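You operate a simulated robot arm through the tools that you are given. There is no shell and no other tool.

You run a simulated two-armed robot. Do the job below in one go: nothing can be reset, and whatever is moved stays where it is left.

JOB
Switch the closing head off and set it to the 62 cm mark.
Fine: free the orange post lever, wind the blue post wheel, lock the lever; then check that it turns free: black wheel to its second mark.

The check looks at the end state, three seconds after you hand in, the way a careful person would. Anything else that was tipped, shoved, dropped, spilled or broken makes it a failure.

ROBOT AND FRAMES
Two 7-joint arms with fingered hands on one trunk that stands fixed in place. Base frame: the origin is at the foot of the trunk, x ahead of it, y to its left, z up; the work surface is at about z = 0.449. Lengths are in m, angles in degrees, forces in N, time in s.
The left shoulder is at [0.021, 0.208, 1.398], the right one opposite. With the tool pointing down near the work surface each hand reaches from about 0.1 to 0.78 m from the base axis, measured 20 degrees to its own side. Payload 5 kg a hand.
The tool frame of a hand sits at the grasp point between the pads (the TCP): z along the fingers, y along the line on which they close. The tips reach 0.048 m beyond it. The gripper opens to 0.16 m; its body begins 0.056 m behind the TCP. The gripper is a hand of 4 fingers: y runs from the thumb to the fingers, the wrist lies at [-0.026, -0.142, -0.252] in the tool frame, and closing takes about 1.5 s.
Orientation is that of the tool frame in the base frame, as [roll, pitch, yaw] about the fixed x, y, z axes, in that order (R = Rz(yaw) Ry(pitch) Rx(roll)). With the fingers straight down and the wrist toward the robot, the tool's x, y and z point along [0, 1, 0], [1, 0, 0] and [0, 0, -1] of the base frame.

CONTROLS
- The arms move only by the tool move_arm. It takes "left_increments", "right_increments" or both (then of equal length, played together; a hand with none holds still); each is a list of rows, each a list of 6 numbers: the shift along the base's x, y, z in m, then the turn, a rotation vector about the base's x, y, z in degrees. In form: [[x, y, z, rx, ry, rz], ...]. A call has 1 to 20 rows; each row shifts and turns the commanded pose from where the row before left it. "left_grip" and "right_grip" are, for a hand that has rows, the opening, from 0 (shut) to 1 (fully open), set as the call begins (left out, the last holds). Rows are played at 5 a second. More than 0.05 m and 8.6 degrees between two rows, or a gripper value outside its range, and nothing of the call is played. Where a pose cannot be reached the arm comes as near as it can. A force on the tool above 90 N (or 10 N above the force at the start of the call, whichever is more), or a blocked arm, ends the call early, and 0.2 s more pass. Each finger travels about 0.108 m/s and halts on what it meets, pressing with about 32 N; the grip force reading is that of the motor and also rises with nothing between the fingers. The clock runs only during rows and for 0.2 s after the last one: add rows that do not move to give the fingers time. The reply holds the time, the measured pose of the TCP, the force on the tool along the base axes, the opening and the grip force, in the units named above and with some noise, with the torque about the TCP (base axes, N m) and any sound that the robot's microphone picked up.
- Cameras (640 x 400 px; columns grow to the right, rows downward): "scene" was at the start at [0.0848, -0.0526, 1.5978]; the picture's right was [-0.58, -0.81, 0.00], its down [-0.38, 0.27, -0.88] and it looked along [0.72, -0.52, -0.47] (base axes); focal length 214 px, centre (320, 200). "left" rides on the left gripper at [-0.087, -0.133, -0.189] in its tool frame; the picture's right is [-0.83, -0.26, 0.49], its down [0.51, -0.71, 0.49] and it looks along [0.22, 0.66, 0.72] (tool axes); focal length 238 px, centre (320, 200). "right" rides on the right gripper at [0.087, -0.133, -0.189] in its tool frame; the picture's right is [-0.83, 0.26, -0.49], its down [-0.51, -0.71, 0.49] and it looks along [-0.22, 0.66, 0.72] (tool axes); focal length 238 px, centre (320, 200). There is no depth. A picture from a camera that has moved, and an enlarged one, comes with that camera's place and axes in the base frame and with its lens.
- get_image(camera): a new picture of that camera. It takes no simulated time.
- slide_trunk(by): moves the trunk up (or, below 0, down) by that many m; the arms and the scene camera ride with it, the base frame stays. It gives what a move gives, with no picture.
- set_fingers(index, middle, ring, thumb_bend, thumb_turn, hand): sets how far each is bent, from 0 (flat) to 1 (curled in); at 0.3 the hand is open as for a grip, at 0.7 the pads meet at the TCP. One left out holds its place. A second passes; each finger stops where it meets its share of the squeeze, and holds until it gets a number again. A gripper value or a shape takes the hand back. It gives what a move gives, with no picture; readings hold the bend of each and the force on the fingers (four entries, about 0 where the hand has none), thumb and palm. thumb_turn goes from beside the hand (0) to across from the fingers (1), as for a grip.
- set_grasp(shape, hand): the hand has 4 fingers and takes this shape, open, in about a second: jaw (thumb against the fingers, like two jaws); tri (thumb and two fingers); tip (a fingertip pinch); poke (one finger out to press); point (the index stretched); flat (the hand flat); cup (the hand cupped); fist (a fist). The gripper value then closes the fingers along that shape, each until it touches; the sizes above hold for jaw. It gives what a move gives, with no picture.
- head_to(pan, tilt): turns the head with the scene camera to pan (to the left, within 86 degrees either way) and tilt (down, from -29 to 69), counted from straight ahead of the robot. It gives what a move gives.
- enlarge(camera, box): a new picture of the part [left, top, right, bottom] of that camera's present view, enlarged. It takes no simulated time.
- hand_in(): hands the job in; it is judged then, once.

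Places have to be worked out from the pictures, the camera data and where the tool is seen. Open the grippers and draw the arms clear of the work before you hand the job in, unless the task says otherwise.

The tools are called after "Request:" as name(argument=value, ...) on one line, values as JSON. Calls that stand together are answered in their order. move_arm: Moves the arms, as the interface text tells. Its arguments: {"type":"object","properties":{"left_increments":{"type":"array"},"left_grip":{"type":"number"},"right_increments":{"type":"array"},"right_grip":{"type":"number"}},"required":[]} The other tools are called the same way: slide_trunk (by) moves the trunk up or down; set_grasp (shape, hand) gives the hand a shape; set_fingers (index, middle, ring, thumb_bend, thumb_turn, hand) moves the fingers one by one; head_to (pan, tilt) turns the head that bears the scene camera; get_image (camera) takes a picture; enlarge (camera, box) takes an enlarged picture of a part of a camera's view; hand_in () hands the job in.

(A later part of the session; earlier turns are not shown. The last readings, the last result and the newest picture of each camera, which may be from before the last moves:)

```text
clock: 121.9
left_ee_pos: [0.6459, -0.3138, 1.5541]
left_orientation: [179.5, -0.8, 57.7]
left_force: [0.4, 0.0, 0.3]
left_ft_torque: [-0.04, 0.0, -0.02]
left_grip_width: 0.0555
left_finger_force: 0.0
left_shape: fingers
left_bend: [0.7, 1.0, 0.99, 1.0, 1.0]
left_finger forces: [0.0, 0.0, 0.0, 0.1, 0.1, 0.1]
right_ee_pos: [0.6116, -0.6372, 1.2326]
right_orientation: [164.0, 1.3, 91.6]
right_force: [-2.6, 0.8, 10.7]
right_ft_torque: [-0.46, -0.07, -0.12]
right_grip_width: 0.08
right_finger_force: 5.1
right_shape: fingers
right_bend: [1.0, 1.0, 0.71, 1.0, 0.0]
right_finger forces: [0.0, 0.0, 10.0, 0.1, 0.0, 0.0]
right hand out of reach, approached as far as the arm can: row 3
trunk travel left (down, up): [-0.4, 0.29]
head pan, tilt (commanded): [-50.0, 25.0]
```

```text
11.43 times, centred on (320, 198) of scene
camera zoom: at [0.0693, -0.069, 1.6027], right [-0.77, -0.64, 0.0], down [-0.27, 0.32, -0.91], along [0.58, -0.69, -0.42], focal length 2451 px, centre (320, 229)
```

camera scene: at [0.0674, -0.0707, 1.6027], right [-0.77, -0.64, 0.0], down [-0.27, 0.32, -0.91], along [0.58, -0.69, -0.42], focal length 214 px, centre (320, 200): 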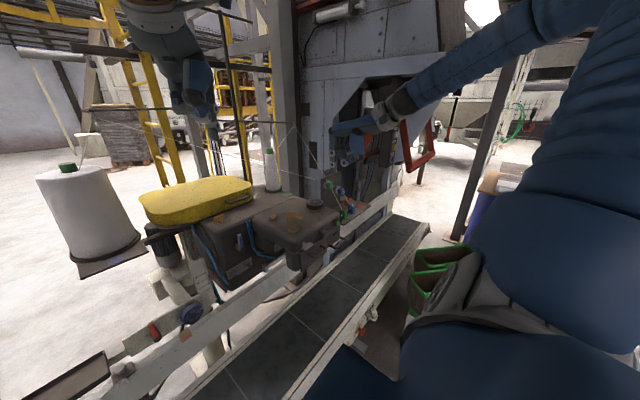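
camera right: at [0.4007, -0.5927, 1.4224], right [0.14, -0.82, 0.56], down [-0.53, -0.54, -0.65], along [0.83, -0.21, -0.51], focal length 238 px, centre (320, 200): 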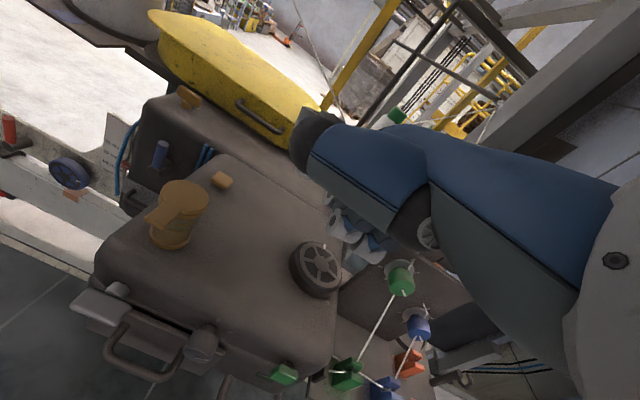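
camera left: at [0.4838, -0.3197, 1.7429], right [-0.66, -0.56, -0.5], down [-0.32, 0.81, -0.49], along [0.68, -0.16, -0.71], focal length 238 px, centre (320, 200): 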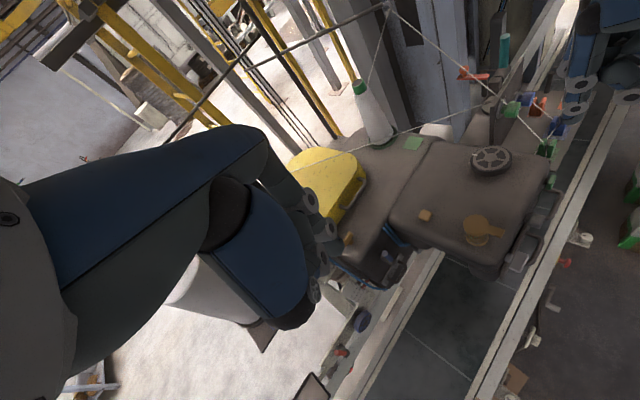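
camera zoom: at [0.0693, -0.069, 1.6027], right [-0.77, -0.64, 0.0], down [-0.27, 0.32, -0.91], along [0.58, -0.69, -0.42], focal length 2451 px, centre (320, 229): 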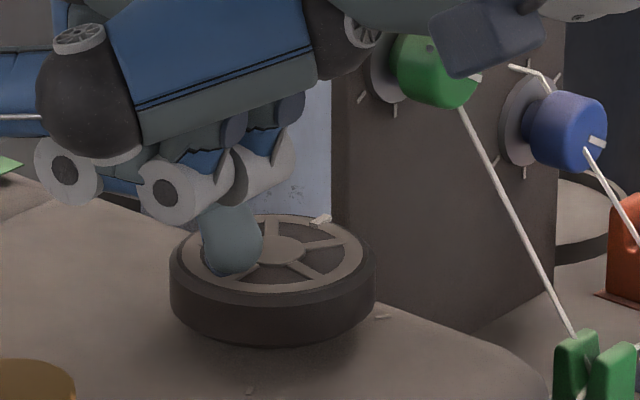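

Reach limit there and the finger slid without turning the wheel. I lift, return to the start of the arc and press again.

Request:
move_arm(right_increments=[[0, 0, 0.012, 0, 0, 0], [-0.0082, -0.012, 0, 0, 0, 0], [-0.0082, -0.012, 0, 0, 0, 0], [-0.0082, -0.0118, 0, 0, 0, 0], [0, 0, 0, 0, 0, 0]])

Request:
enlarge(camera="right", box=[270, 200, 390, 310])

Request:
enlarge(camera="scene", box=[300, 180, 340, 215])

```text
clock: 123.1
left_ee_pos: [0.6472, -0.3149, 1.5536]
left_orientation: [179.6, -0.7, 57.7]
left_force: [-0.1, -0.2, 0.3]
left_ft_torque: [-0.01, 0.01, 0.01]
left_grip_width: 0.0558
left_finger_force: 0.0
left_shape: fingers
left_bend: [0.7, 1.0, 0.99, 1.0, 1.0]
left_finger forces: [0.1, 0.0, 0.0, 0.0, 0.0, 0.0]
right_ee_pos: [0.5853, -0.6743, 1.2429]
right_orientation: [164.3, 1.3, 91.6]
right_force: [0.0, -0.8, 0.1]
right_ft_torque: [-0.02, 0.01, 0.02]
right_grip_width: 0.0799
right_finger_force: 0.0
right_shape: fingers
right_bend: [1.0, 1.0, 0.7, 1.0, 0.0]
right_finger forces: [0.0, 0.0, 0.0, 0.2, 0.0, 0.0]
trunk travel left (down, up): [-0.4, 0.29]
head pan, tilt (commanded): [-50.0, 25.0]
```

```text
3.64 times, centred on (330, 255) of right
camera zoom: at [0.4048, -0.5889, 1.3875], right [0.14, -0.82, 0.56], down [-0.53, -0.54, -0.65], along [0.83, -0.21, -0.51], focal length 867 px, centre (284, 0)
```

zoom: 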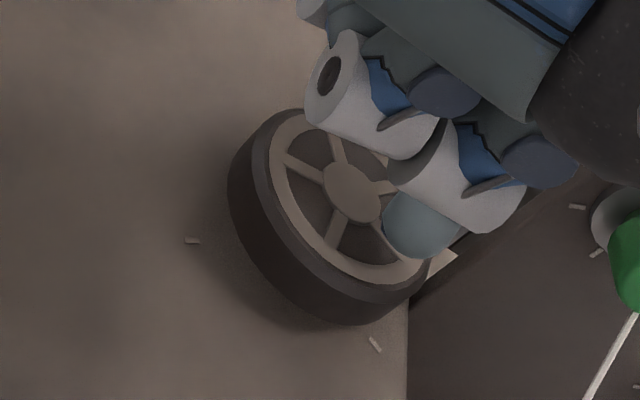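

```text
11.43 times, centred on (320, 198) of scene
camera zoom: at [0.0704, -0.07, 1.6026], right [-0.77, -0.64, 0.0], down [-0.27, 0.32, -0.91], along [0.58, -0.69, -0.42], focal length 2451 px, centre (320, 229)
```

zoom: 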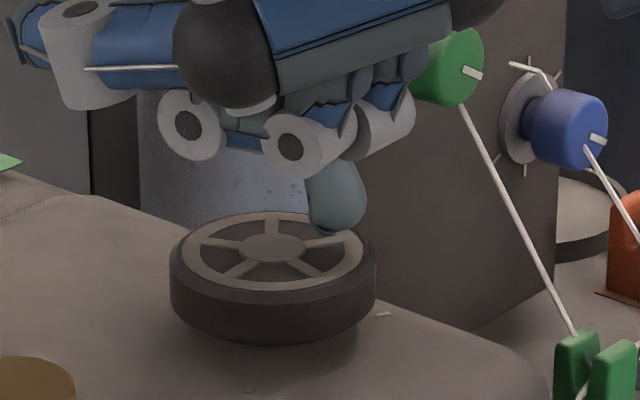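

The start point is reached with the tip 1 cm above. I press down again.

Request:
move_arm(right_increments=[[0, 0, -0.005, 0, 0, 0], [0, 0, -0.004, 0, 0, 0], [0, 0, -0.002, 0, 0, 0]])

```text
clock: 123.9
left_ee_pos: [0.645, -0.3156, 1.5548]
left_orientation: [179.5, -0.7, 57.8]
left_force: [-0.9, 0.5, -0.1]
left_ft_torque: [0.01, 0.0, 0.02]
left_grip_width: 0.0558
left_finger_force: 0.1
left_shape: fingers
left_bend: [0.7, 1.0, 0.99, 1.0, 1.0]
left_finger forces: [0.1, 0.0, 0.1, 0.1, 0.1, 0.1]
right_ee_pos: [0.586, -0.6744, 1.2346]
right_orientation: [164.1, 1.3, 91.7]
right_force: [0.2, -0.6, 4.6]
right_ft_torque: [-0.3, -0.12, -0.04]
right_grip_width: 0.0798
right_finger_force: 2.6
right_shape: fingers
right_bend: [1.0, 1.0, 0.7, 1.0, 0.0]
right_finger forces: [0.1, 0.0, 5.5, 0.0, 0.0, 0.1]
trunk travel left (down, up): [-0.4, 0.29]
head pan, tilt (commanded): [-50.0, 25.0]
```

Contact at 5 N. I press slightly more and turn another ~30° arc.

Request:
move_arm(right_increments=[[0, 0, -0.001, 0, 0, 0], [-0.00303, 0.00337, 0, 0, 0, 0], [-0.00241, 0.00385, 0, 0, 0, 0], [-0.00169, 0.0042, 0, 0, 0, 0]])

Request:
enlarge(camera="right", box=[280, 210, 380, 310])

Request:
enlarge(camera="scene", box=[300, 180, 340, 215])

```text
clock: 124.9
left_ee_pos: [0.6461, -0.3154, 1.5547]
left_orientation: [179.4, -0.8, 57.7]
left_force: [-0.2, 0.3, 0.2]
left_ft_torque: [-0.04, -0.03, 0.01]
left_grip_width: 0.0556
left_finger_force: 0.0
left_shape: fingers
left_bend: [0.7, 1.0, 0.99, 1.0, 1.0]
left_finger forces: [0.0, 0.0, 0.0, 0.0, 0.1, 0.0]
right_ee_pos: [0.5801, -0.6611, 1.2331]
right_orientation: [164.1, 1.4, 91.6]
right_force: [1.9, -2.8, 12.9]
right_ft_torque: [-0.76, -0.39, 0.01]
right_grip_width: 0.0798
right_finger_force: 6.5
right_shape: fingers
right_bend: [1.0, 1.0, 0.69, 1.0, 0.0]
right_finger forces: [0.0, 0.0, 12.8, 0.0, 0.1, 0.0]
trunk travel left (down, up): [-0.4, 0.29]
head pan, tilt (commanded): [-50.0, 25.0]
```

```text
4.00 times, centred on (330, 260) of right
camera zoom: at [0.3971, -0.5766, 1.3763], right [0.14, -0.82, 0.56], down [-0.53, -0.54, -0.65], along [0.83, -0.21, -0.51], focal length 953 px, centre (280, -40)
```

zoom: 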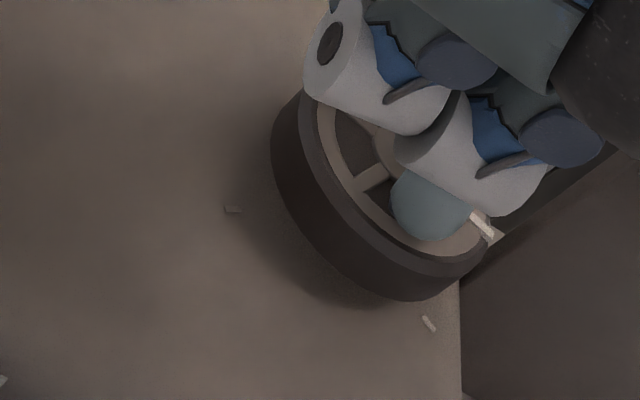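

```text
11.43 times, centred on (320, 198) of scene
camera zoom: at [0.0692, -0.0694, 1.6027], right [-0.77, -0.64, 0.0], down [-0.27, 0.32, -0.91], along [0.58, -0.69, -0.42], focal length 2451 px, centre (320, 229)
```

zoom: 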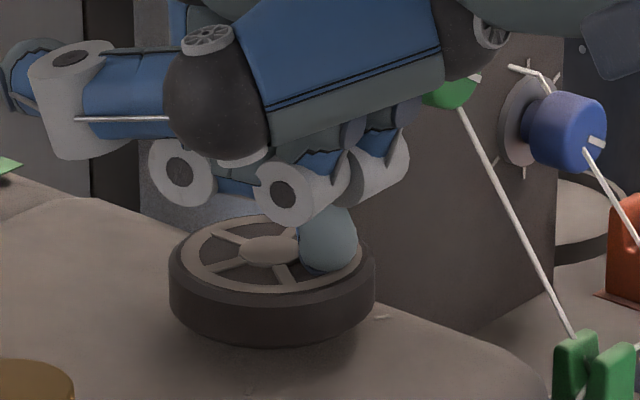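

The index mark is near the target tick now. I lift the finger off to read it unobstructed.

Request:
move_arm(right_increments=[[0, 0, 0.012, 0, 0, 0], [-0.02, 0.01, 0.03, 0, 0, 0], [-0.03, 0.0, 0.03, 0, 0, 0], [-0.03, 0.0, 0.02, 0, 0, 0], [0, 0, 0, 0, 0, 0]])

Request:
enlarge(camera="right", box=[270, 220, 340, 280])

Request:
enlarge(camera="scene", box=[300, 192, 334, 214])

Request:
enlarge(camera="left", box=[466, 136, 518, 180])

```text
clock: 126.1
left_ee_pos: [0.6471, -0.3142, 1.5531]
left_orientation: [179.7, -0.8, 57.8]
left_force: [1.9, -0.6, 0.4]
left_ft_torque: [-0.08, 0.09, -0.02]
left_grip_width: 0.0558
left_finger_force: 0.0
left_shape: fingers
left_bend: [0.7, 1.0, 0.99, 1.0, 1.0]
left_finger forces: [0.1, 0.0, 0.0, 0.1, 0.1, 0.0]
right_ee_pos: [0.5008, -0.6523, 1.3236]
right_orientation: [164.2, 1.3, 91.6]
right_force: [0.4, 0.0, 0.6]
right_ft_torque: [0.0, 0.1, 0.0]
right_grip_width: 0.0797
right_finger_force: 0.0
right_shape: fingers
right_bend: [1.0, 1.0, 0.7, 1.0, 0.0]
right_finger forces: [0.1, 0.0, 0.0, 0.1, 0.0, 0.0]
trunk travel left (down, up): [-0.4, 0.29]
head pan, tilt (commanded): [-50.0, 25.0]
```

```text
6.67 times, centred on (305, 250) of right
camera zoom: at [0.3191, -0.5669, 1.4676], right [0.14, -0.82, 0.56], down [-0.54, -0.54, -0.65], along [0.83, -0.21, -0.51], focal length 1589 px, centre (420, -133)
```

zoom: 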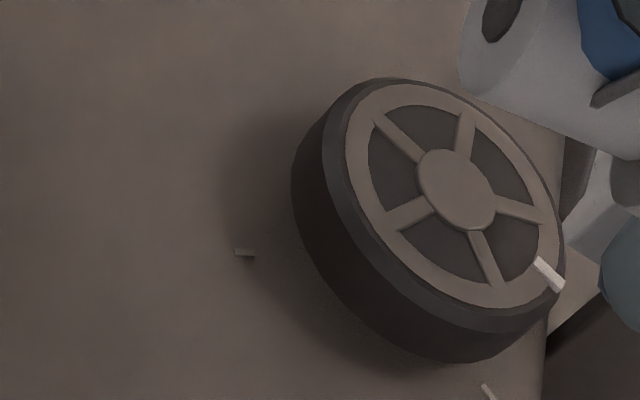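

```text
16.00 times, centred on (317, 203) of scene
camera zoom: at [0.0719, -0.0693, 1.6025], right [-0.77, -0.64, 0.0], down [-0.27, 0.32, -0.91], along [0.58, -0.69, -0.42], focal length 3432 px, centre (368, 152)
```

zoom: 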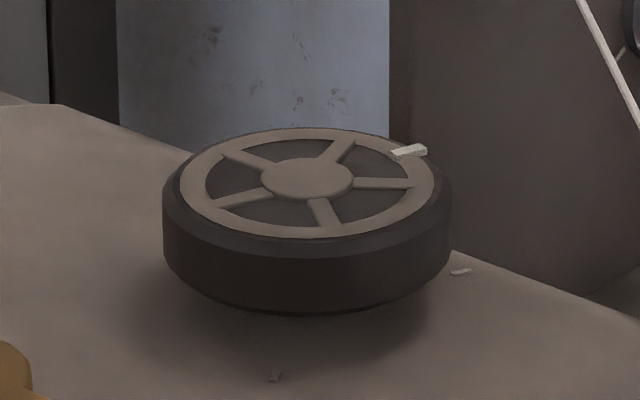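

```text
9.09 times, centred on (492, 158) of left
camera zoom: at [0.4897, -0.3175, 1.7417], right [-0.66, -0.56, -0.5], down [-0.32, 0.81, -0.49], along [0.68, -0.16, -0.72], focal length 2167 px, centre (-1244, 582)
```

zoom: 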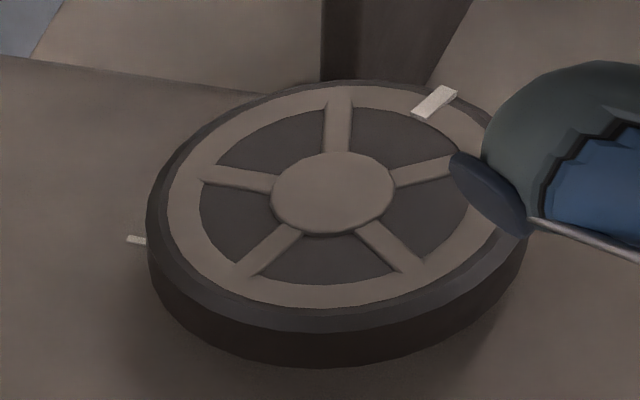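

Comparing index and right-front tick in each view, the index is still about 4–9° short of the mark. I go back for a small corrective nudge: first down to contact again.

Request:
move_arm(right_increments=[[0.0263, -0.0054, -0.0259, 0, 0, 0], [0.0263, -0.0054, -0.0259, 0, 0, 0], [0.0262, -0.0054, -0.0258, 0, 0, 0], [0, 0, -0.006, 0, 0, 0], [0, 0, -0.004, 0, 0, 0], [0, 0, -0.002, 0, 0, 0]])

Request:
enlarge(camera="right", box=[270, 200, 390, 310])

```text
clock: 127.5
left_ee_pos: [0.6463, -0.3156, 1.5548]
left_orientation: [179.7, -0.8, 57.7]
left_force: [0.1, 0.9, -0.2]
left_ft_torque: [0.01, 0.01, -0.01]
left_grip_width: 0.0558
left_finger_force: 0.2
left_shape: fingers
left_bend: [0.7, 1.0, 0.99, 1.0, 1.0]
left_finger forces: [0.2, 0.1, 0.0, 0.1, 0.1, 0.1]
right_ee_pos: [0.5796, -0.6693, 1.2358]
right_orientation: [164.2, 1.4, 91.6]
right_force: [0.7, -1.0, 1.4]
right_ft_torque: [-0.04, -0.02, 0.0]
right_grip_width: 0.08
right_finger_force: 0.6
right_shape: fingers
right_bend: [1.0, 1.0, 0.7, 1.0, 0.0]
right_finger forces: [0.1, 0.0, 0.9, 0.0, 0.0, 0.0]
trunk travel left (down, up): [-0.4, 0.29]
head pan, tilt (commanded): [-50.0, 25.0]
```

```text
3.64 times, centred on (330, 255) of right
camera zoom: at [0.3967, -0.5837, 1.3778], right [0.14, -0.82, 0.56], down [-0.53, -0.54, -0.65], along [0.83, -0.21, -0.51], focal length 867 px, centre (284, 0)
```

zoom: 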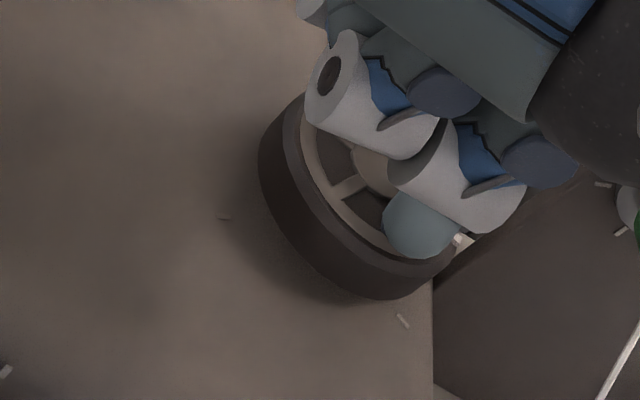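

Light contact. I press to about 10 N and nudge about 5 mm clockwise (part of it is taken up by finger give).

Request:
move_arm(right_increments=[[0, 0, -0.0025, 0, 0, 0], [-0.0008, 0.0014, 0, 0, 0, 0], [-0.0008, 0.0014, 0, 0, 0, 0], [-0.0007, 0.0014, 0, 0, 0, 0]])

Request:
enlarge(camera="right", box=[270, 200, 390, 310])

```text
clock: 128.5
left_ee_pos: [0.6457, -0.3151, 1.5559]
left_orientation: [179.6, -0.7, 57.7]
left_force: [0.1, -0.1, -0.9]
left_ft_torque: [0.03, 0.02, 0.01]
left_grip_width: 0.0556
left_finger_force: 0.0
left_shape: fingers
left_bend: [0.7, 1.0, 0.99, 1.0, 1.0]
left_finger forces: [0.0, 0.0, 0.0, 0.0, 0.1, 0.0]
right_ee_pos: [0.5752, -0.6645, 1.2331]
right_orientation: [164.1, 1.3, 91.6]
right_force: [0.8, -2.0, 13.2]
right_ft_torque: [-0.77, -0.37, 0.06]
right_grip_width: 0.0797
right_finger_force: 6.7
right_shape: fingers
right_bend: [1.0, 1.0, 0.69, 1.0, 0.0]
right_finger forces: [0.0, 0.1, 13.5, 0.1, 0.0, 0.1]
trunk travel left (down, up): [-0.4, 0.29]
head pan, tilt (commanded): [-50.0, 25.0]
```

```text
3.64 times, centred on (330, 255) of right
camera zoom: at [0.3935, -0.579, 1.3761], right [0.14, -0.82, 0.56], down [-0.53, -0.54, -0.65], along [0.83, -0.21, -0.51], focal length 867 px, centre (284, 0)
```

zoom: 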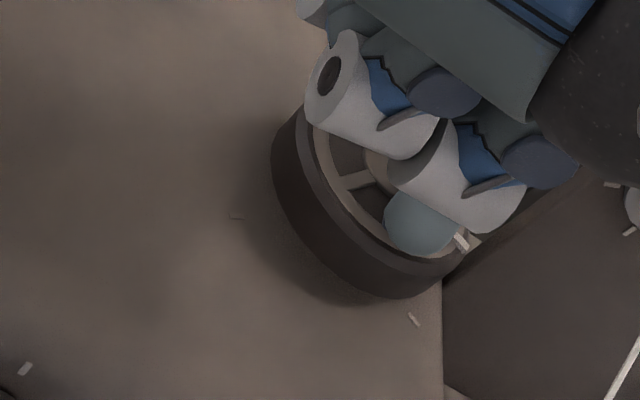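

I lift off and view it again from the clear position.

Request:
move_arm(right_increments=[[0, 0, 0.012, 0, 0, 0], [-0.02, 0.01, 0.03, 0, 0, 0], [-0.03, 0.0, 0.03, 0, 0, 0], [-0.025, 0.0, 0.02, 0, 0, 0], [0, 0, 0, 0, 0, 0]])

Request:
enlarge(camera="right", box=[270, 224, 340, 284])

Request:
enlarge(camera="scene", box=[300, 192, 334, 214])

Request:
enlarge(camera="left", box=[466, 136, 518, 180])

```text
clock: 129.7
left_ee_pos: [0.6477, -0.3138, 1.5534]
left_orientation: [179.6, -0.7, 57.7]
left_force: [0.4, 0.2, -0.3]
left_ft_torque: [-0.03, 0.07, -0.03]
left_grip_width: 0.0559
left_finger_force: 0.0
left_shape: fingers
left_bend: [0.7, 1.0, 0.99, 1.0, 1.0]
left_finger forces: [0.1, 0.1, 0.0, 0.0, 0.0, 0.0]
right_ee_pos: [0.5015, -0.6543, 1.3225]
right_orientation: [164.3, 1.4, 91.7]
right_force: [-0.1, 1.4, 0.2]
right_ft_torque: [-0.02, 0.11, 0.01]
right_grip_width: 0.0796
right_finger_force: 0.0
right_shape: fingers
right_bend: [1.0, 1.0, 0.7, 1.0, 0.0]
right_finger forces: [0.0, 0.0, 0.1, 0.0, 0.0, 0.0]
trunk travel left (down, up): [-0.4, 0.29]
head pan, tilt (commanded): [-50.0, 25.0]
```

```text
6.67 times, centred on (305, 254) of right
camera zoom: at [0.32, -0.5683, 1.4664], right [0.14, -0.82, 0.56], down [-0.53, -0.54, -0.65], along [0.83, -0.21, -0.51], focal length 1589 px, centre (420, -160)
```

zoom: 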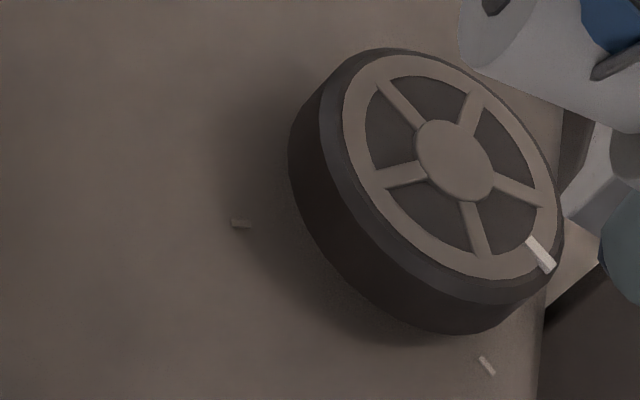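

```text
16.00 times, centred on (317, 203) of scene
camera zoom: at [0.0716, -0.0692, 1.6025], right [-0.77, -0.64, 0.0], down [-0.27, 0.32, -0.91], along [0.58, -0.69, -0.42], focal length 3432 px, centre (368, 152)
```

zoom: 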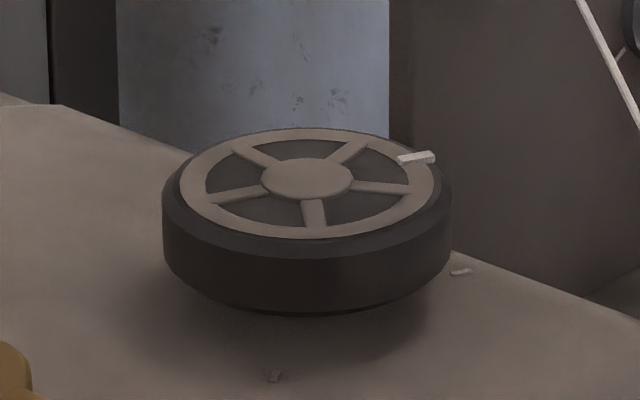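

```text
9.09 times, centred on (492, 158) of left
camera zoom: at [0.4895, -0.3173, 1.7418], right [-0.66, -0.56, -0.5], down [-0.32, 0.81, -0.49], along [0.68, -0.16, -0.72], focal length 2167 px, centre (-1244, 582)
```

zoom: 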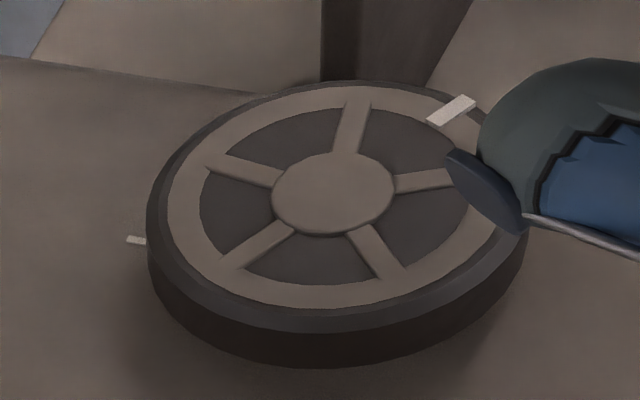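

The index now lies within a couple of degrees of the right-front tick. I take closer zooms to compare its direction with the tick.

Request:
enlarge(camera="right", box=[314, 254, 338, 284])

Request:
enlarge(camera="right", box=[298, 234, 338, 264])

```text
13.33 times, centred on (326, 269) of right
camera zoom: at [0.32, -0.5683, 1.4664], right [0.14, -0.82, 0.56], down [-0.53, -0.54, -0.65], along [0.83, -0.21, -0.51], focal length 3178 px, centre (240, -720)
```

zoom: 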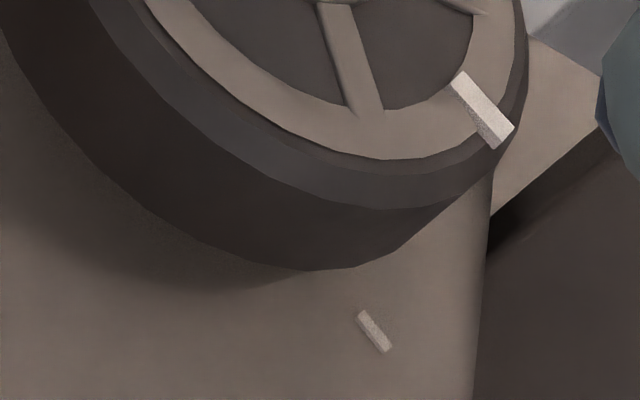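

```text
13.33 times, centred on (318, 249) of right
camera zoom: at [0.32, -0.5683, 1.4664], right [0.14, -0.82, 0.56], down [-0.53, -0.54, -0.65], along [0.83, -0.21, -0.51], focal length 3178 px, centre (347, -453)
```

zoom: 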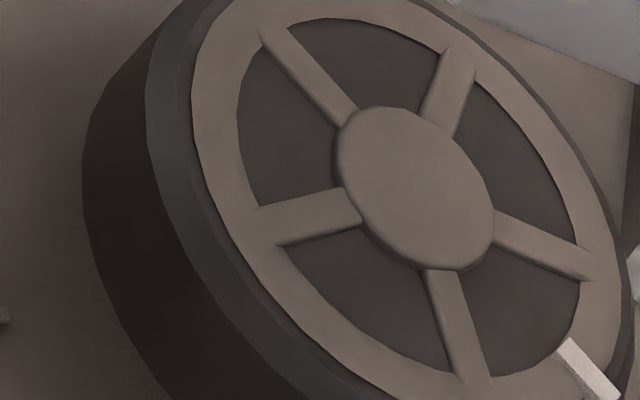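

Comparing the spokes' positions before and after, the wheel has turned about 116°; 4° are missing. I make one more small nudge: down to the same spot.

Request:
move_arm(right_increments=[[0.0261, -0.005, -0.0259, 0, 0, 0], [0.0261, -0.005, -0.0259, 0, 0, 0], [0.0259, -0.005, -0.0247, 0, 0, 0], [0, 0, -0.006, 0, 0, 0], [0, 0, -0.004, 0, 0, 0], [0, 0, -0.001, 0, 0, 0]])

Request:
enlarge(camera="right", box=[270, 200, 390, 310])

```text
clock: 131.1
left_ee_pos: [0.6464, -0.3159, 1.5547]
left_orientation: [179.6, -0.8, 57.8]
left_force: [-0.1, 0.1, -0.2]
left_ft_torque: [0.03, -0.02, -0.01]
left_grip_width: 0.0556
left_finger_force: 0.1
left_shape: fingers
left_bend: [0.7, 1.0, 0.99, 1.0, 1.0]
left_finger forces: [0.1, 0.0, 0.0, 0.0, 0.0, 0.1]
right_ee_pos: [0.5794, -0.6698, 1.2344]
right_orientation: [164.2, 1.3, 91.6]
right_force: [1.1, -0.1, -0.4]
right_ft_torque: [0.02, 0.01, 0.02]
right_grip_width: 0.0798
right_finger_force: 0.0
right_shape: fingers
right_bend: [1.0, 1.0, 0.7, 1.0, 0.0]
right_finger forces: [0.0, 0.0, 0.0, 0.1, 0.1, 0.1]
trunk travel left (down, up): [-0.4, 0.29]
head pan, tilt (commanded): [-50.0, 25.0]
```

```text
3.64 times, centred on (330, 255) of right
camera zoom: at [0.3973, -0.5844, 1.3792], right [0.14, -0.82, 0.56], down [-0.53, -0.54, -0.65], along [0.83, -0.21, -0.51], focal length 867 px, centre (284, 0)
```

zoom: 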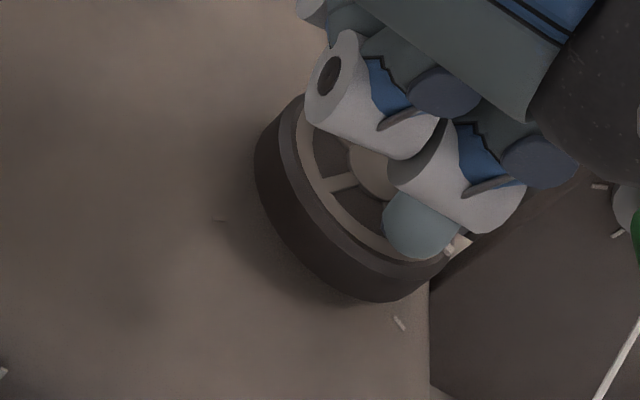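

Just at the surface. I press to about 10 N and nudge about 3 mm clockwise.

Request:
move_arm(right_increments=[[0, 0, -0.003, 0, 0, 0], [-0.0008, 0.0014, 0, 0, 0, 0], [-0.0008, 0.0014, 0, 0, 0, 0]])

Request:
move_arm(right_increments=[[0, 0, 0.012, 0, 0, 0], [-0.02, 0.01, 0.03, 0, 0, 0], [-0.03, 0.0, 0.03, 0, 0, 0], [-0.025, 0.0, 0.02, 0, 0, 0], [0, 0, 0, 0, 0, 0]])

Request:
enlarge(camera="scene", box=[300, 192, 334, 214])

Request:
enlarge(camera="left", box=[466, 136, 518, 180])

Request:
enlarge(camera="right", box=[270, 224, 340, 284])

```text
clock: 131.9
left_ee_pos: [0.6457, -0.3159, 1.5537]
left_orientation: [179.6, -0.8, 57.7]
left_force: [0.4, 1.0, 0.6]
left_ft_torque: [-0.03, 0.05, 0.05]
left_grip_width: 0.0556
left_finger_force: 0.1
left_shape: fingers
left_bend: [0.7, 1.0, 0.99, 1.0, 1.0]
left_finger forces: [0.0, 0.0, 0.1, 0.0, 0.1, 0.0]
right_ee_pos: [0.5774, -0.6665, 1.2336]
right_orientation: [164.2, 1.4, 91.5]
right_force: [0.3, -1.0, 7.5]
right_ft_torque: [-0.46, -0.17, -0.02]
right_grip_width: 0.0799
right_finger_force: 3.4
right_shape: fingers
right_bend: [1.0, 1.0, 0.7, 1.0, 0.0]
right_finger forces: [0.0, 0.0, 7.1, 0.1, 0.0, 0.1]
trunk travel left (down, up): [-0.4, 0.29]
head pan, tilt (commanded): [-50.0, 25.0]
```

```text
clock: 133.1
left_ee_pos: [0.6482, -0.3138, 1.5536]
left_orientation: [179.6, -0.8, 57.7]
left_force: [0.4, -0.2, -0.3]
left_ft_torque: [-0.01, 0.11, -0.02]
left_grip_width: 0.0557
left_finger_force: 0.1
left_shape: fingers
left_bend: [0.7, 1.0, 0.99, 1.0, 1.0]
left_finger forces: [0.1, 0.0, 0.0, 0.1, 0.0, 0.0]
right_ee_pos: [0.504, -0.6555, 1.3249]
right_orientation: [164.2, 1.4, 91.7]
right_force: [1.1, 1.1, 0.4]
right_ft_torque: [-0.04, 0.04, -0.01]
right_grip_width: 0.0799
right_finger_force: 0.0
right_shape: fingers
right_bend: [1.0, 1.0, 0.7, 1.0, 0.0]
right_finger forces: [0.1, 0.0, 0.0, 0.0, 0.0, 0.1]
trunk travel left (down, up): [-0.4, 0.29]
head pan, tilt (commanded): [-50.0, 25.0]
```

```text
16.00 times, centred on (317, 203) of scene
camera zoom: at [0.0717, -0.0694, 1.6025], right [-0.77, -0.64, 0.0], down [-0.27, 0.32, -0.91], along [0.58, -0.69, -0.42], focal length 3432 px, centre (368, 152)
```

zoom: 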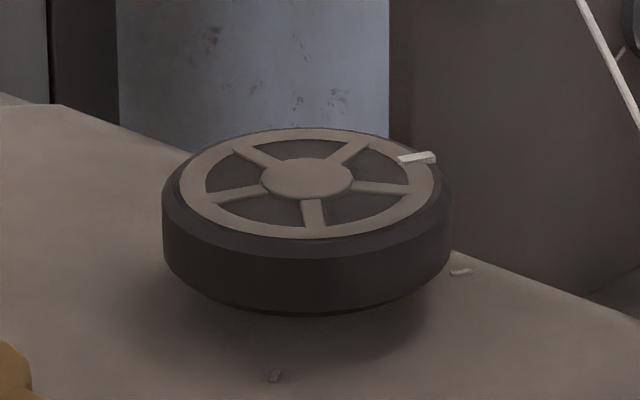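

```text
9.09 times, centred on (492, 158) of left
camera zoom: at [0.4895, -0.3175, 1.7418], right [-0.66, -0.56, -0.5], down [-0.32, 0.81, -0.49], along [0.68, -0.16, -0.72], focal length 2167 px, centre (-1244, 582)
```

zoom: 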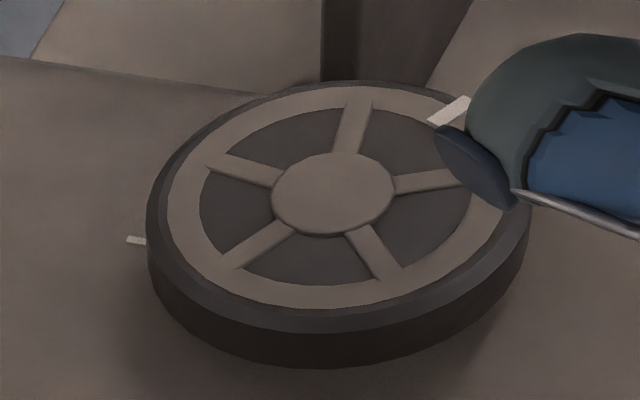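

```text
6.67 times, centred on (305, 254) of right
camera zoom: at [0.3226, -0.571, 1.4685], right [0.14, -0.82, 0.56], down [-0.53, -0.54, -0.65], along [0.83, -0.21, -0.51], focal length 1589 px, centre (420, -160)
```

zoom: 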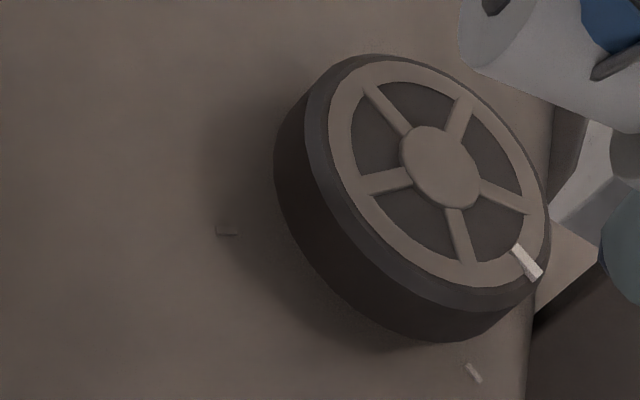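

That stayed within the finger's give and hardly turned the wheel. I repeat with a slightly firmer press and a little longer stroke.

Request:
move_arm(right_increments=[[0.0251, -0.0045, -0.0258, 0, 0, 0], [0.0251, -0.0045, -0.0258, 0, 0, 0], [0.0252, -0.0045, -0.0258, 0, 0, 0], [0, 0, -0.008, 0, 0, 0], [0, 0, -0.004, 0, 0, 0], [0, 0, -0.0025, 0, 0, 0]])

Request:
move_arm(right_increments=[[-0.0008, 0.0014, -0.0005, 0, 0, 0], [-0.0008, 0.0014, 0, 0, 0, 0], [-0.0006, 0.0011, 0, 0, 0, 0]])

Request:
move_arm(right_increments=[[0, 0, 0.012, 0, 0, 0], [-0.02, 0.01, 0.03, 0, 0, 0], [-0.03, 0.0, 0.03, 0, 0, 0], [-0.025, 0.0, 0.02, 0, 0, 0], [0, 0, 0, 0, 0, 0]])

Request:
enlarge(camera="scene", box=[300, 192, 334, 214])

Request:
enlarge(camera="left", box=[466, 136, 518, 180])

Request:
enlarge(camera="right", box=[270, 224, 340, 284])

```text
clock: 134.5
left_ee_pos: [0.6472, -0.3154, 1.5543]
left_orientation: [179.6, -0.8, 57.7]
left_force: [0.1, 0.3, 0.6]
left_ft_torque: [0.01, 0.01, -0.01]
left_grip_width: 0.0557
left_finger_force: 0.1
left_shape: fingers
left_bend: [0.7, 1.0, 0.99, 1.0, 1.0]
left_finger forces: [0.0, 0.1, 0.1, 0.1, 0.0, 0.1]
right_ee_pos: [0.5768, -0.6695, 1.233]
right_orientation: [164.1, 1.4, 91.6]
right_force: [-0.1, -0.2, 4.5]
right_ft_torque: [-0.2, -0.11, 0.03]
right_grip_width: 0.08
right_finger_force: 1.8
right_shape: fingers
right_bend: [1.0, 1.0, 0.7, 1.0, 0.0]
right_finger forces: [0.1, 0.0, 3.6, 0.0, 0.0, 0.0]
trunk travel left (down, up): [-0.4, 0.29]
head pan, tilt (commanded): [-50.0, 25.0]
```

```text
clock: 135.3
left_ee_pos: [0.646, -0.3144, 1.5538]
left_orientation: [179.6, -0.8, 57.8]
left_force: [0.0, 0.8, 0.0]
left_ft_torque: [-0.03, 0.01, -0.02]
left_grip_width: 0.0557
left_finger_force: 0.0
left_shape: fingers
left_bend: [0.7, 1.0, 0.99, 1.0, 1.0]
left_finger forces: [0.0, 0.1, 0.0, 0.1, 0.0, 0.0]
right_ee_pos: [0.576, -0.6658, 1.2336]
right_orientation: [164.1, 1.3, 91.7]
right_force: [1.0, -2.1, 9.2]
right_ft_torque: [-0.55, -0.26, 0.02]
right_grip_width: 0.0796
right_finger_force: 5.0
right_shape: fingers
right_bend: [1.0, 1.0, 0.7, 1.0, 0.0]
right_finger forces: [0.0, 0.0, 9.0, 0.0, 0.0, 0.0]
trunk travel left (down, up): [-0.4, 0.29]
head pan, tilt (commanded): [-50.0, 25.0]
```

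```text
clock: 136.5
left_ee_pos: [0.6481, -0.3142, 1.5542]
left_orientation: [179.6, -0.8, 57.7]
left_force: [0.6, 0.6, -0.1]
left_ft_torque: [-0.04, 0.09, -0.04]
left_grip_width: 0.0558
left_finger_force: 0.1
left_shape: fingers
left_bend: [0.7, 1.0, 0.99, 1.0, 1.0]
left_finger forces: [0.0, 0.0, 0.0, 0.0, 0.1, 0.0]
right_ee_pos: [0.5025, -0.6565, 1.3245]
right_orientation: [164.3, 1.3, 91.6]
right_force: [0.8, -0.1, -0.6]
right_ft_torque: [-0.05, 0.04, 0.0]
right_grip_width: 0.08
right_finger_force: 0.2
right_shape: fingers
right_bend: [1.0, 1.0, 0.7, 1.0, 0.0]
right_finger forces: [0.0, 0.0, 0.0, 0.0, 0.1, 0.0]
trunk travel left (down, up): [-0.4, 0.29]
head pan, tilt (commanded): [-50.0, 25.0]
```

```text
16.00 times, centred on (317, 203) of scene
camera zoom: at [0.0717, -0.0693, 1.6025], right [-0.77, -0.64, 0.0], down [-0.27, 0.32, -0.91], along [0.58, -0.69, -0.42], focal length 3432 px, centre (368, 152)
```

zoom: 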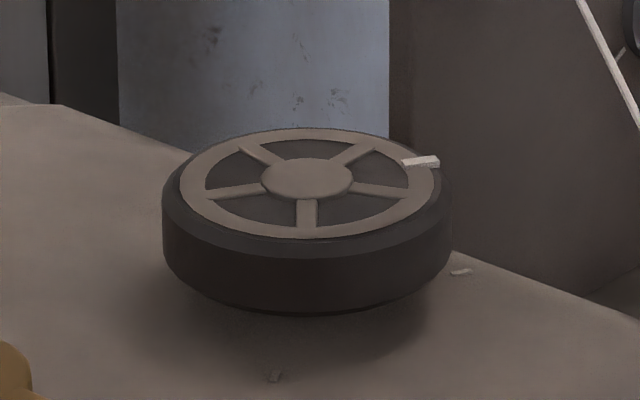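

```text
9.09 times, centred on (492, 158) of left
camera zoom: at [0.4895, -0.3174, 1.7418], right [-0.66, -0.56, -0.5], down [-0.32, 0.81, -0.49], along [0.68, -0.16, -0.72], focal length 2167 px, centre (-1244, 582)
```

zoom: 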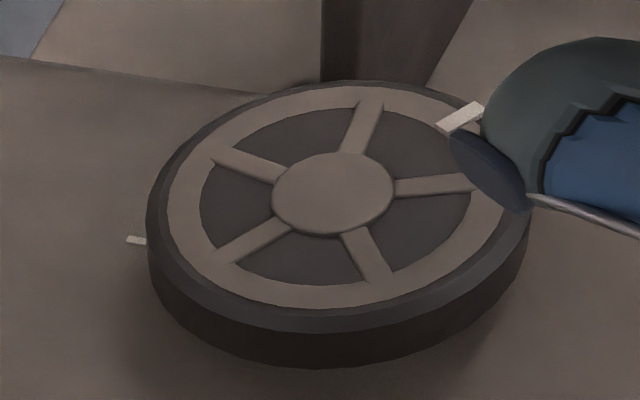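

```text
6.67 times, centred on (305, 254) of right
camera zoom: at [0.3205, -0.5708, 1.4683], right [0.14, -0.82, 0.56], down [-0.53, -0.54, -0.65], along [0.83, -0.21, -0.51], focal length 1589 px, centre (420, -160)
```

zoom: 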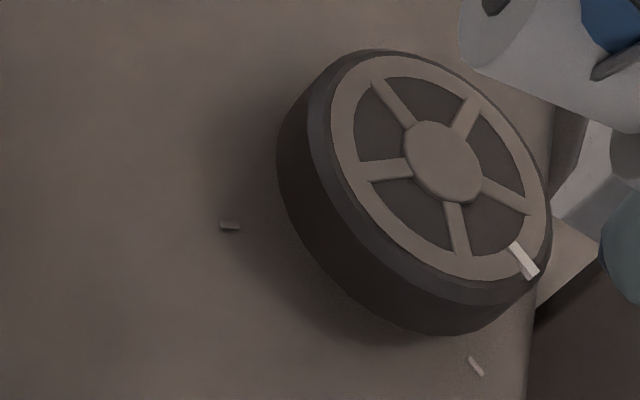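

The spokes now show about 120–121° of clockwise turn and the index tab lies parallel to the right-front tick: second mark reached. I draw both hands up and back to clear positions.

Request:
move_arm(right_increments=[[-0.01, 0.005, 0.04, 0, 0, 0], [-0.015, 0.01, 0.04, 0, 0, 0], [-0.02, 0.015, 0.04, 0, 0, 0], [-0.025, 0.02, 0.03, 0, 0, 0], [-0.02, 0.02, 0.03, 0, 0, 0], [-0.01, 0.02, 0.02, 0, 0, 0], [0, 0, 0, 0, 0, 0]], left_increments=[[-0.03, 0.01, 0, 0, 0, 8], [-0.03, 0.01, 0, 0, 0, 8], [-0.03, 0.02, 0, 0, 0, 8], [-0.03, 0.035, 0, 0, 0, 8], [0, 0.04, 0, 0, 0, 0], [0, 0.04, 0, 0, 0, 0], [0, 0, 0, 0, 0, 0]])

Request:
get_image(camera="scene")

Request:
get_image(camera="right")

```text
clock: 138.1
left_ee_pos: [0.5246, -0.1627, 1.5532]
left_orientation: [179.6, -0.9, 89.7]
left_force: [-0.2, -0.8, 0.0]
left_ft_torque: [0.16, -0.01, 0.04]
left_grip_width: 0.0555
left_finger_force: 0.0
left_shape: fingers
left_bend: [0.7, 1.0, 0.99, 1.0, 1.0]
left_finger forces: [0.0, 0.0, 0.0, 0.0, 0.1, 0.1]
right_ee_pos: [0.4922, -0.6566, 1.3632]
right_orientation: [164.0, 1.0, 91.7]
right_force: [-0.2, -0.4, -1.4]
right_ft_torque: [0.09, 0.0, 0.04]
right_grip_width: 0.0797
right_finger_force: 0.0
right_shape: fingers
right_bend: [1.0, 1.0, 0.7, 1.0, 0.0]
right_finger forces: [0.0, 0.1, 0.1, 0.1, 0.0, 0.0]
right hand out of reach, approached as far as the arm can: row 2, 3, 4, 5, 6
trunk travel left (down, up): [-0.4, 0.29]
head pan, tilt (commanded): [-50.0, 25.0]
```

```text
taken
camera scene: at [0.0693, -0.0722, 1.6025], right [-0.77, -0.64, 0.0], down [-0.27, 0.33, -0.91], along [0.58, -0.69, -0.42], focal length 214 px, centre (320, 200)
```

scene: 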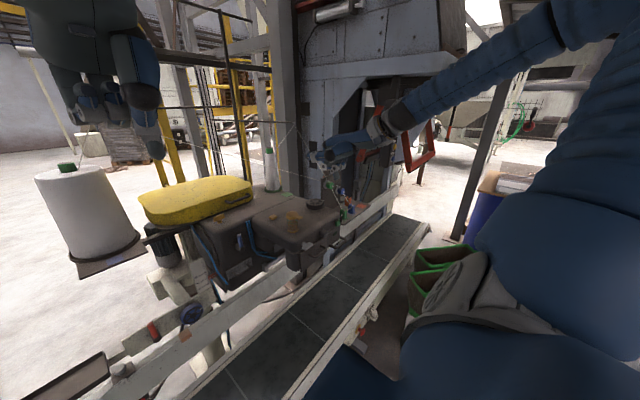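

```text
taken
camera right: at [0.3102, -0.5706, 1.507], right [0.14, -0.82, 0.55], down [-0.53, -0.53, -0.66], along [0.84, -0.2, -0.51], focal length 238 px, centre (320, 200)
```

right: 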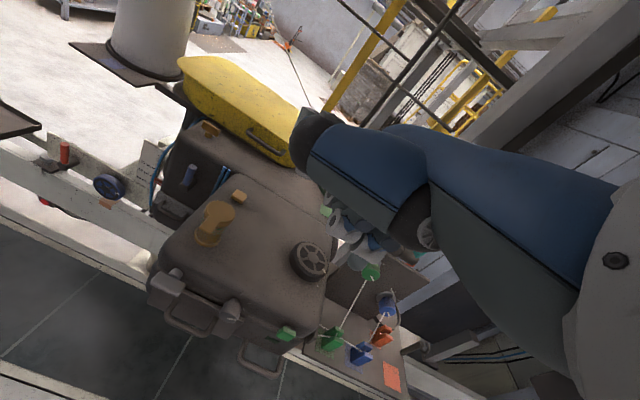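

The right arm retreats only with the hand tilted forward, as on the way in. I retrace that path.

Request:
move_arm(right_increments=[[-0.03, 0.0, 0.01, 0, -8, 0], [-0.03, 0.0, 0.01, 0, -8, 0], [-0.03, 0.0, 0.0, 0, -8, 0], [-0.03, 0.0, 0, 0, -8, 0], [-0.03, 0.0, 0, 0, -7, 0], [0, 0, 0, 0, 0, 0]])

Request:
get_image(camera="scene")

```text
clock: 139.5
left_ee_pos: [0.5253, -0.1593, 1.5547]
left_orientation: [179.6, -0.9, 89.8]
left_force: [-0.5, 0.4, 0.0]
left_ft_torque: [-0.05, 0.0, 0.0]
left_grip_width: 0.0557
left_finger_force: 0.1
left_shape: fingers
left_bend: [0.7, 1.0, 0.99, 1.0, 1.0]
left_finger forces: [0.0, 0.0, 0.1, 0.1, 0.1, 0.0]
right_ee_pos: [0.3533, -0.6525, 1.3849]
right_orientation: [126.8, 2.0, 91.1]
right_force: [0.0, -0.1, 1.9]
right_ft_torque: [0.0, 0.09, -0.01]
right_grip_width: 0.0798
right_finger_force: 0.1
right_shape: fingers
right_bend: [1.0, 1.0, 0.7, 1.0, 0.0]
right_finger forces: [0.1, 0.0, 0.0, 0.0, 0.1, 0.1]
right hand out of reach, approached as far as the arm can: row 5
trunk travel left (down, up): [-0.4, 0.29]
head pan, tilt (commanded): [-50.0, 25.0]
```

```text
taken
camera scene: at [0.0699, -0.0695, 1.6027], right [-0.77, -0.64, 0.0], down [-0.27, 0.32, -0.91], along [0.58, -0.69, -0.42], focal length 214 px, centre (320, 200)
```

scene: 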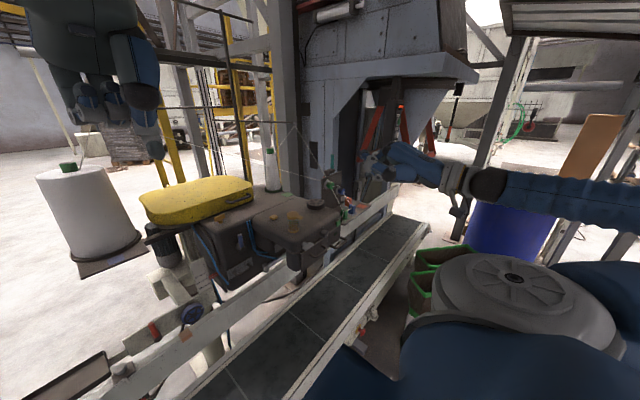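

Right hand is clear of the head. I open both hands.

Request:
set_grasp(shape="jaw", hand="right")

Request:
set_grasp(shape="jaw", hand="left")

Request:
get_image(camera="scene")

Request:
enlarge(camera="scene", box=[200, 160, 400, 290])

Request:
enlarge(camera="scene", box=[300, 192, 334, 214])

```text
clock: 140.4
left_ee_pos: [0.5265, -0.1604, 1.5536]
left_orientation: [179.6, -0.8, 89.7]
left_force: [-0.1, -0.5, -0.5]
left_ft_torque: [0.01, 0.02, -0.01]
left_grip_width: 0.0558
left_finger_force: 0.1
left_shape: fingers
left_bend: [0.7, 1.0, 0.99, 1.0, 1.0]
left_finger forces: [0.1, 0.0, 0.0, 0.0, 0.0, 0.1]
right_ee_pos: [0.3527, -0.6539, 1.3834]
right_orientation: [126.8, 2.0, 90.9]
right_force: [-0.3, -0.6, -0.6]
right_ft_torque: [0.02, -0.02, 0.02]
right_grip_width: 0.1597
right_finger_force: 0.1
right_shape: jaw
right_bend: [0.3, 0.3, 0.3, 0.3, 0.98]
right_finger forces: [0.0, 0.0, 0.1, 0.0, 0.0, 0.0]
trunk travel left (down, up): [-0.4, 0.29]
head pan, tilt (commanded): [-50.0, 25.0]
```

```text
clock: 141.3
left_ee_pos: [0.5259, -0.1595, 1.5546]
left_orientation: [179.6, -0.8, 89.7]
left_force: [0.0, 0.3, -0.1]
left_ft_torque: [0.03, 0.02, 0.04]
left_grip_width: 0.1597
left_finger_force: 0.0
left_shape: jaw
left_bend: [0.3, 0.3, 0.3, 0.3, 0.98]
left_finger forces: [0.0, 0.0, 0.0, 0.0, 0.0, 0.0]
right_ee_pos: [0.3522, -0.653, 1.3838]
right_orientation: [126.8, 2.0, 91.2]
right_force: [-0.4, -0.4, -0.1]
right_ft_torque: [0.0, 0.01, -0.04]
right_grip_width: 0.1596
right_finger_force: 0.1
right_shape: jaw
right_bend: [0.3, 0.3, 0.3, 0.3, 0.98]
right_finger forces: [0.1, 0.1, 0.0, 0.0, 0.0, 0.0]
trunk travel left (down, up): [-0.4, 0.29]
head pan, tilt (commanded): [-50.0, 25.0]
```

```text
taken
camera scene: at [0.0697, -0.0702, 1.6026], right [-0.77, -0.64, 0.0], down [-0.27, 0.32, -0.91], along [0.58, -0.69, -0.42], focal length 214 px, centre (320, 200)
```

scene: 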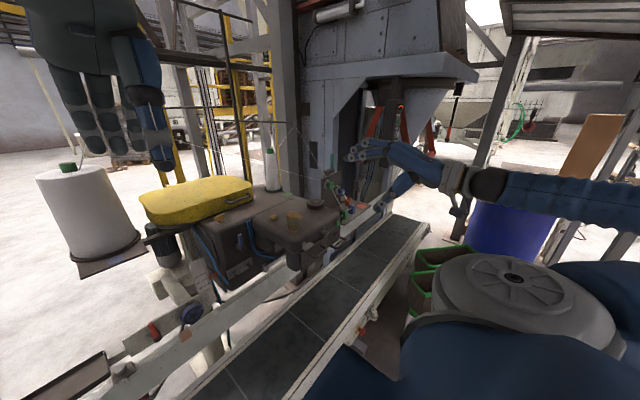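

```text
3.08 times, centred on (300, 225) of scene
camera zoom: at [0.0697, -0.0702, 1.6026], right [-0.77, -0.64, 0.0], down [-0.27, 0.32, -0.91], along [0.58, -0.69, -0.42], focal length 660 px, centre (382, 123)
```

zoom: 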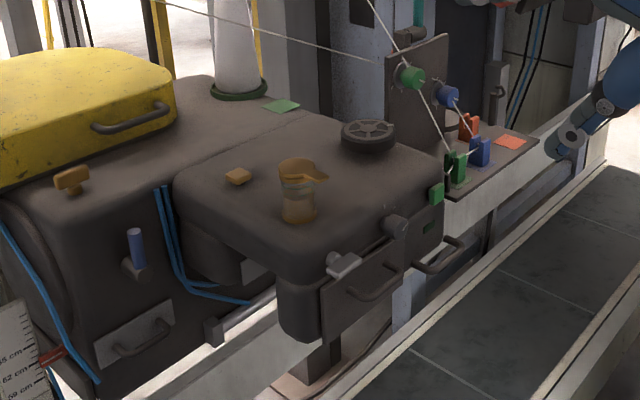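

```text
16.00 times, centred on (317, 203) of scene
camera zoom: at [0.0697, -0.0702, 1.6026], right [-0.77, -0.64, 0.0], down [-0.27, 0.32, -0.91], along [0.58, -0.69, -0.42], focal length 3432 px, centre (368, 152)
```

zoom: 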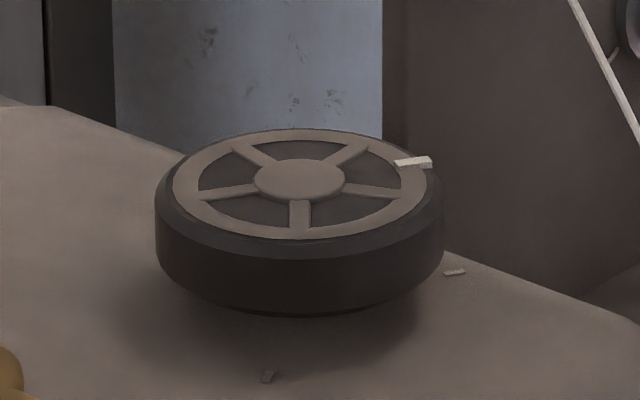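

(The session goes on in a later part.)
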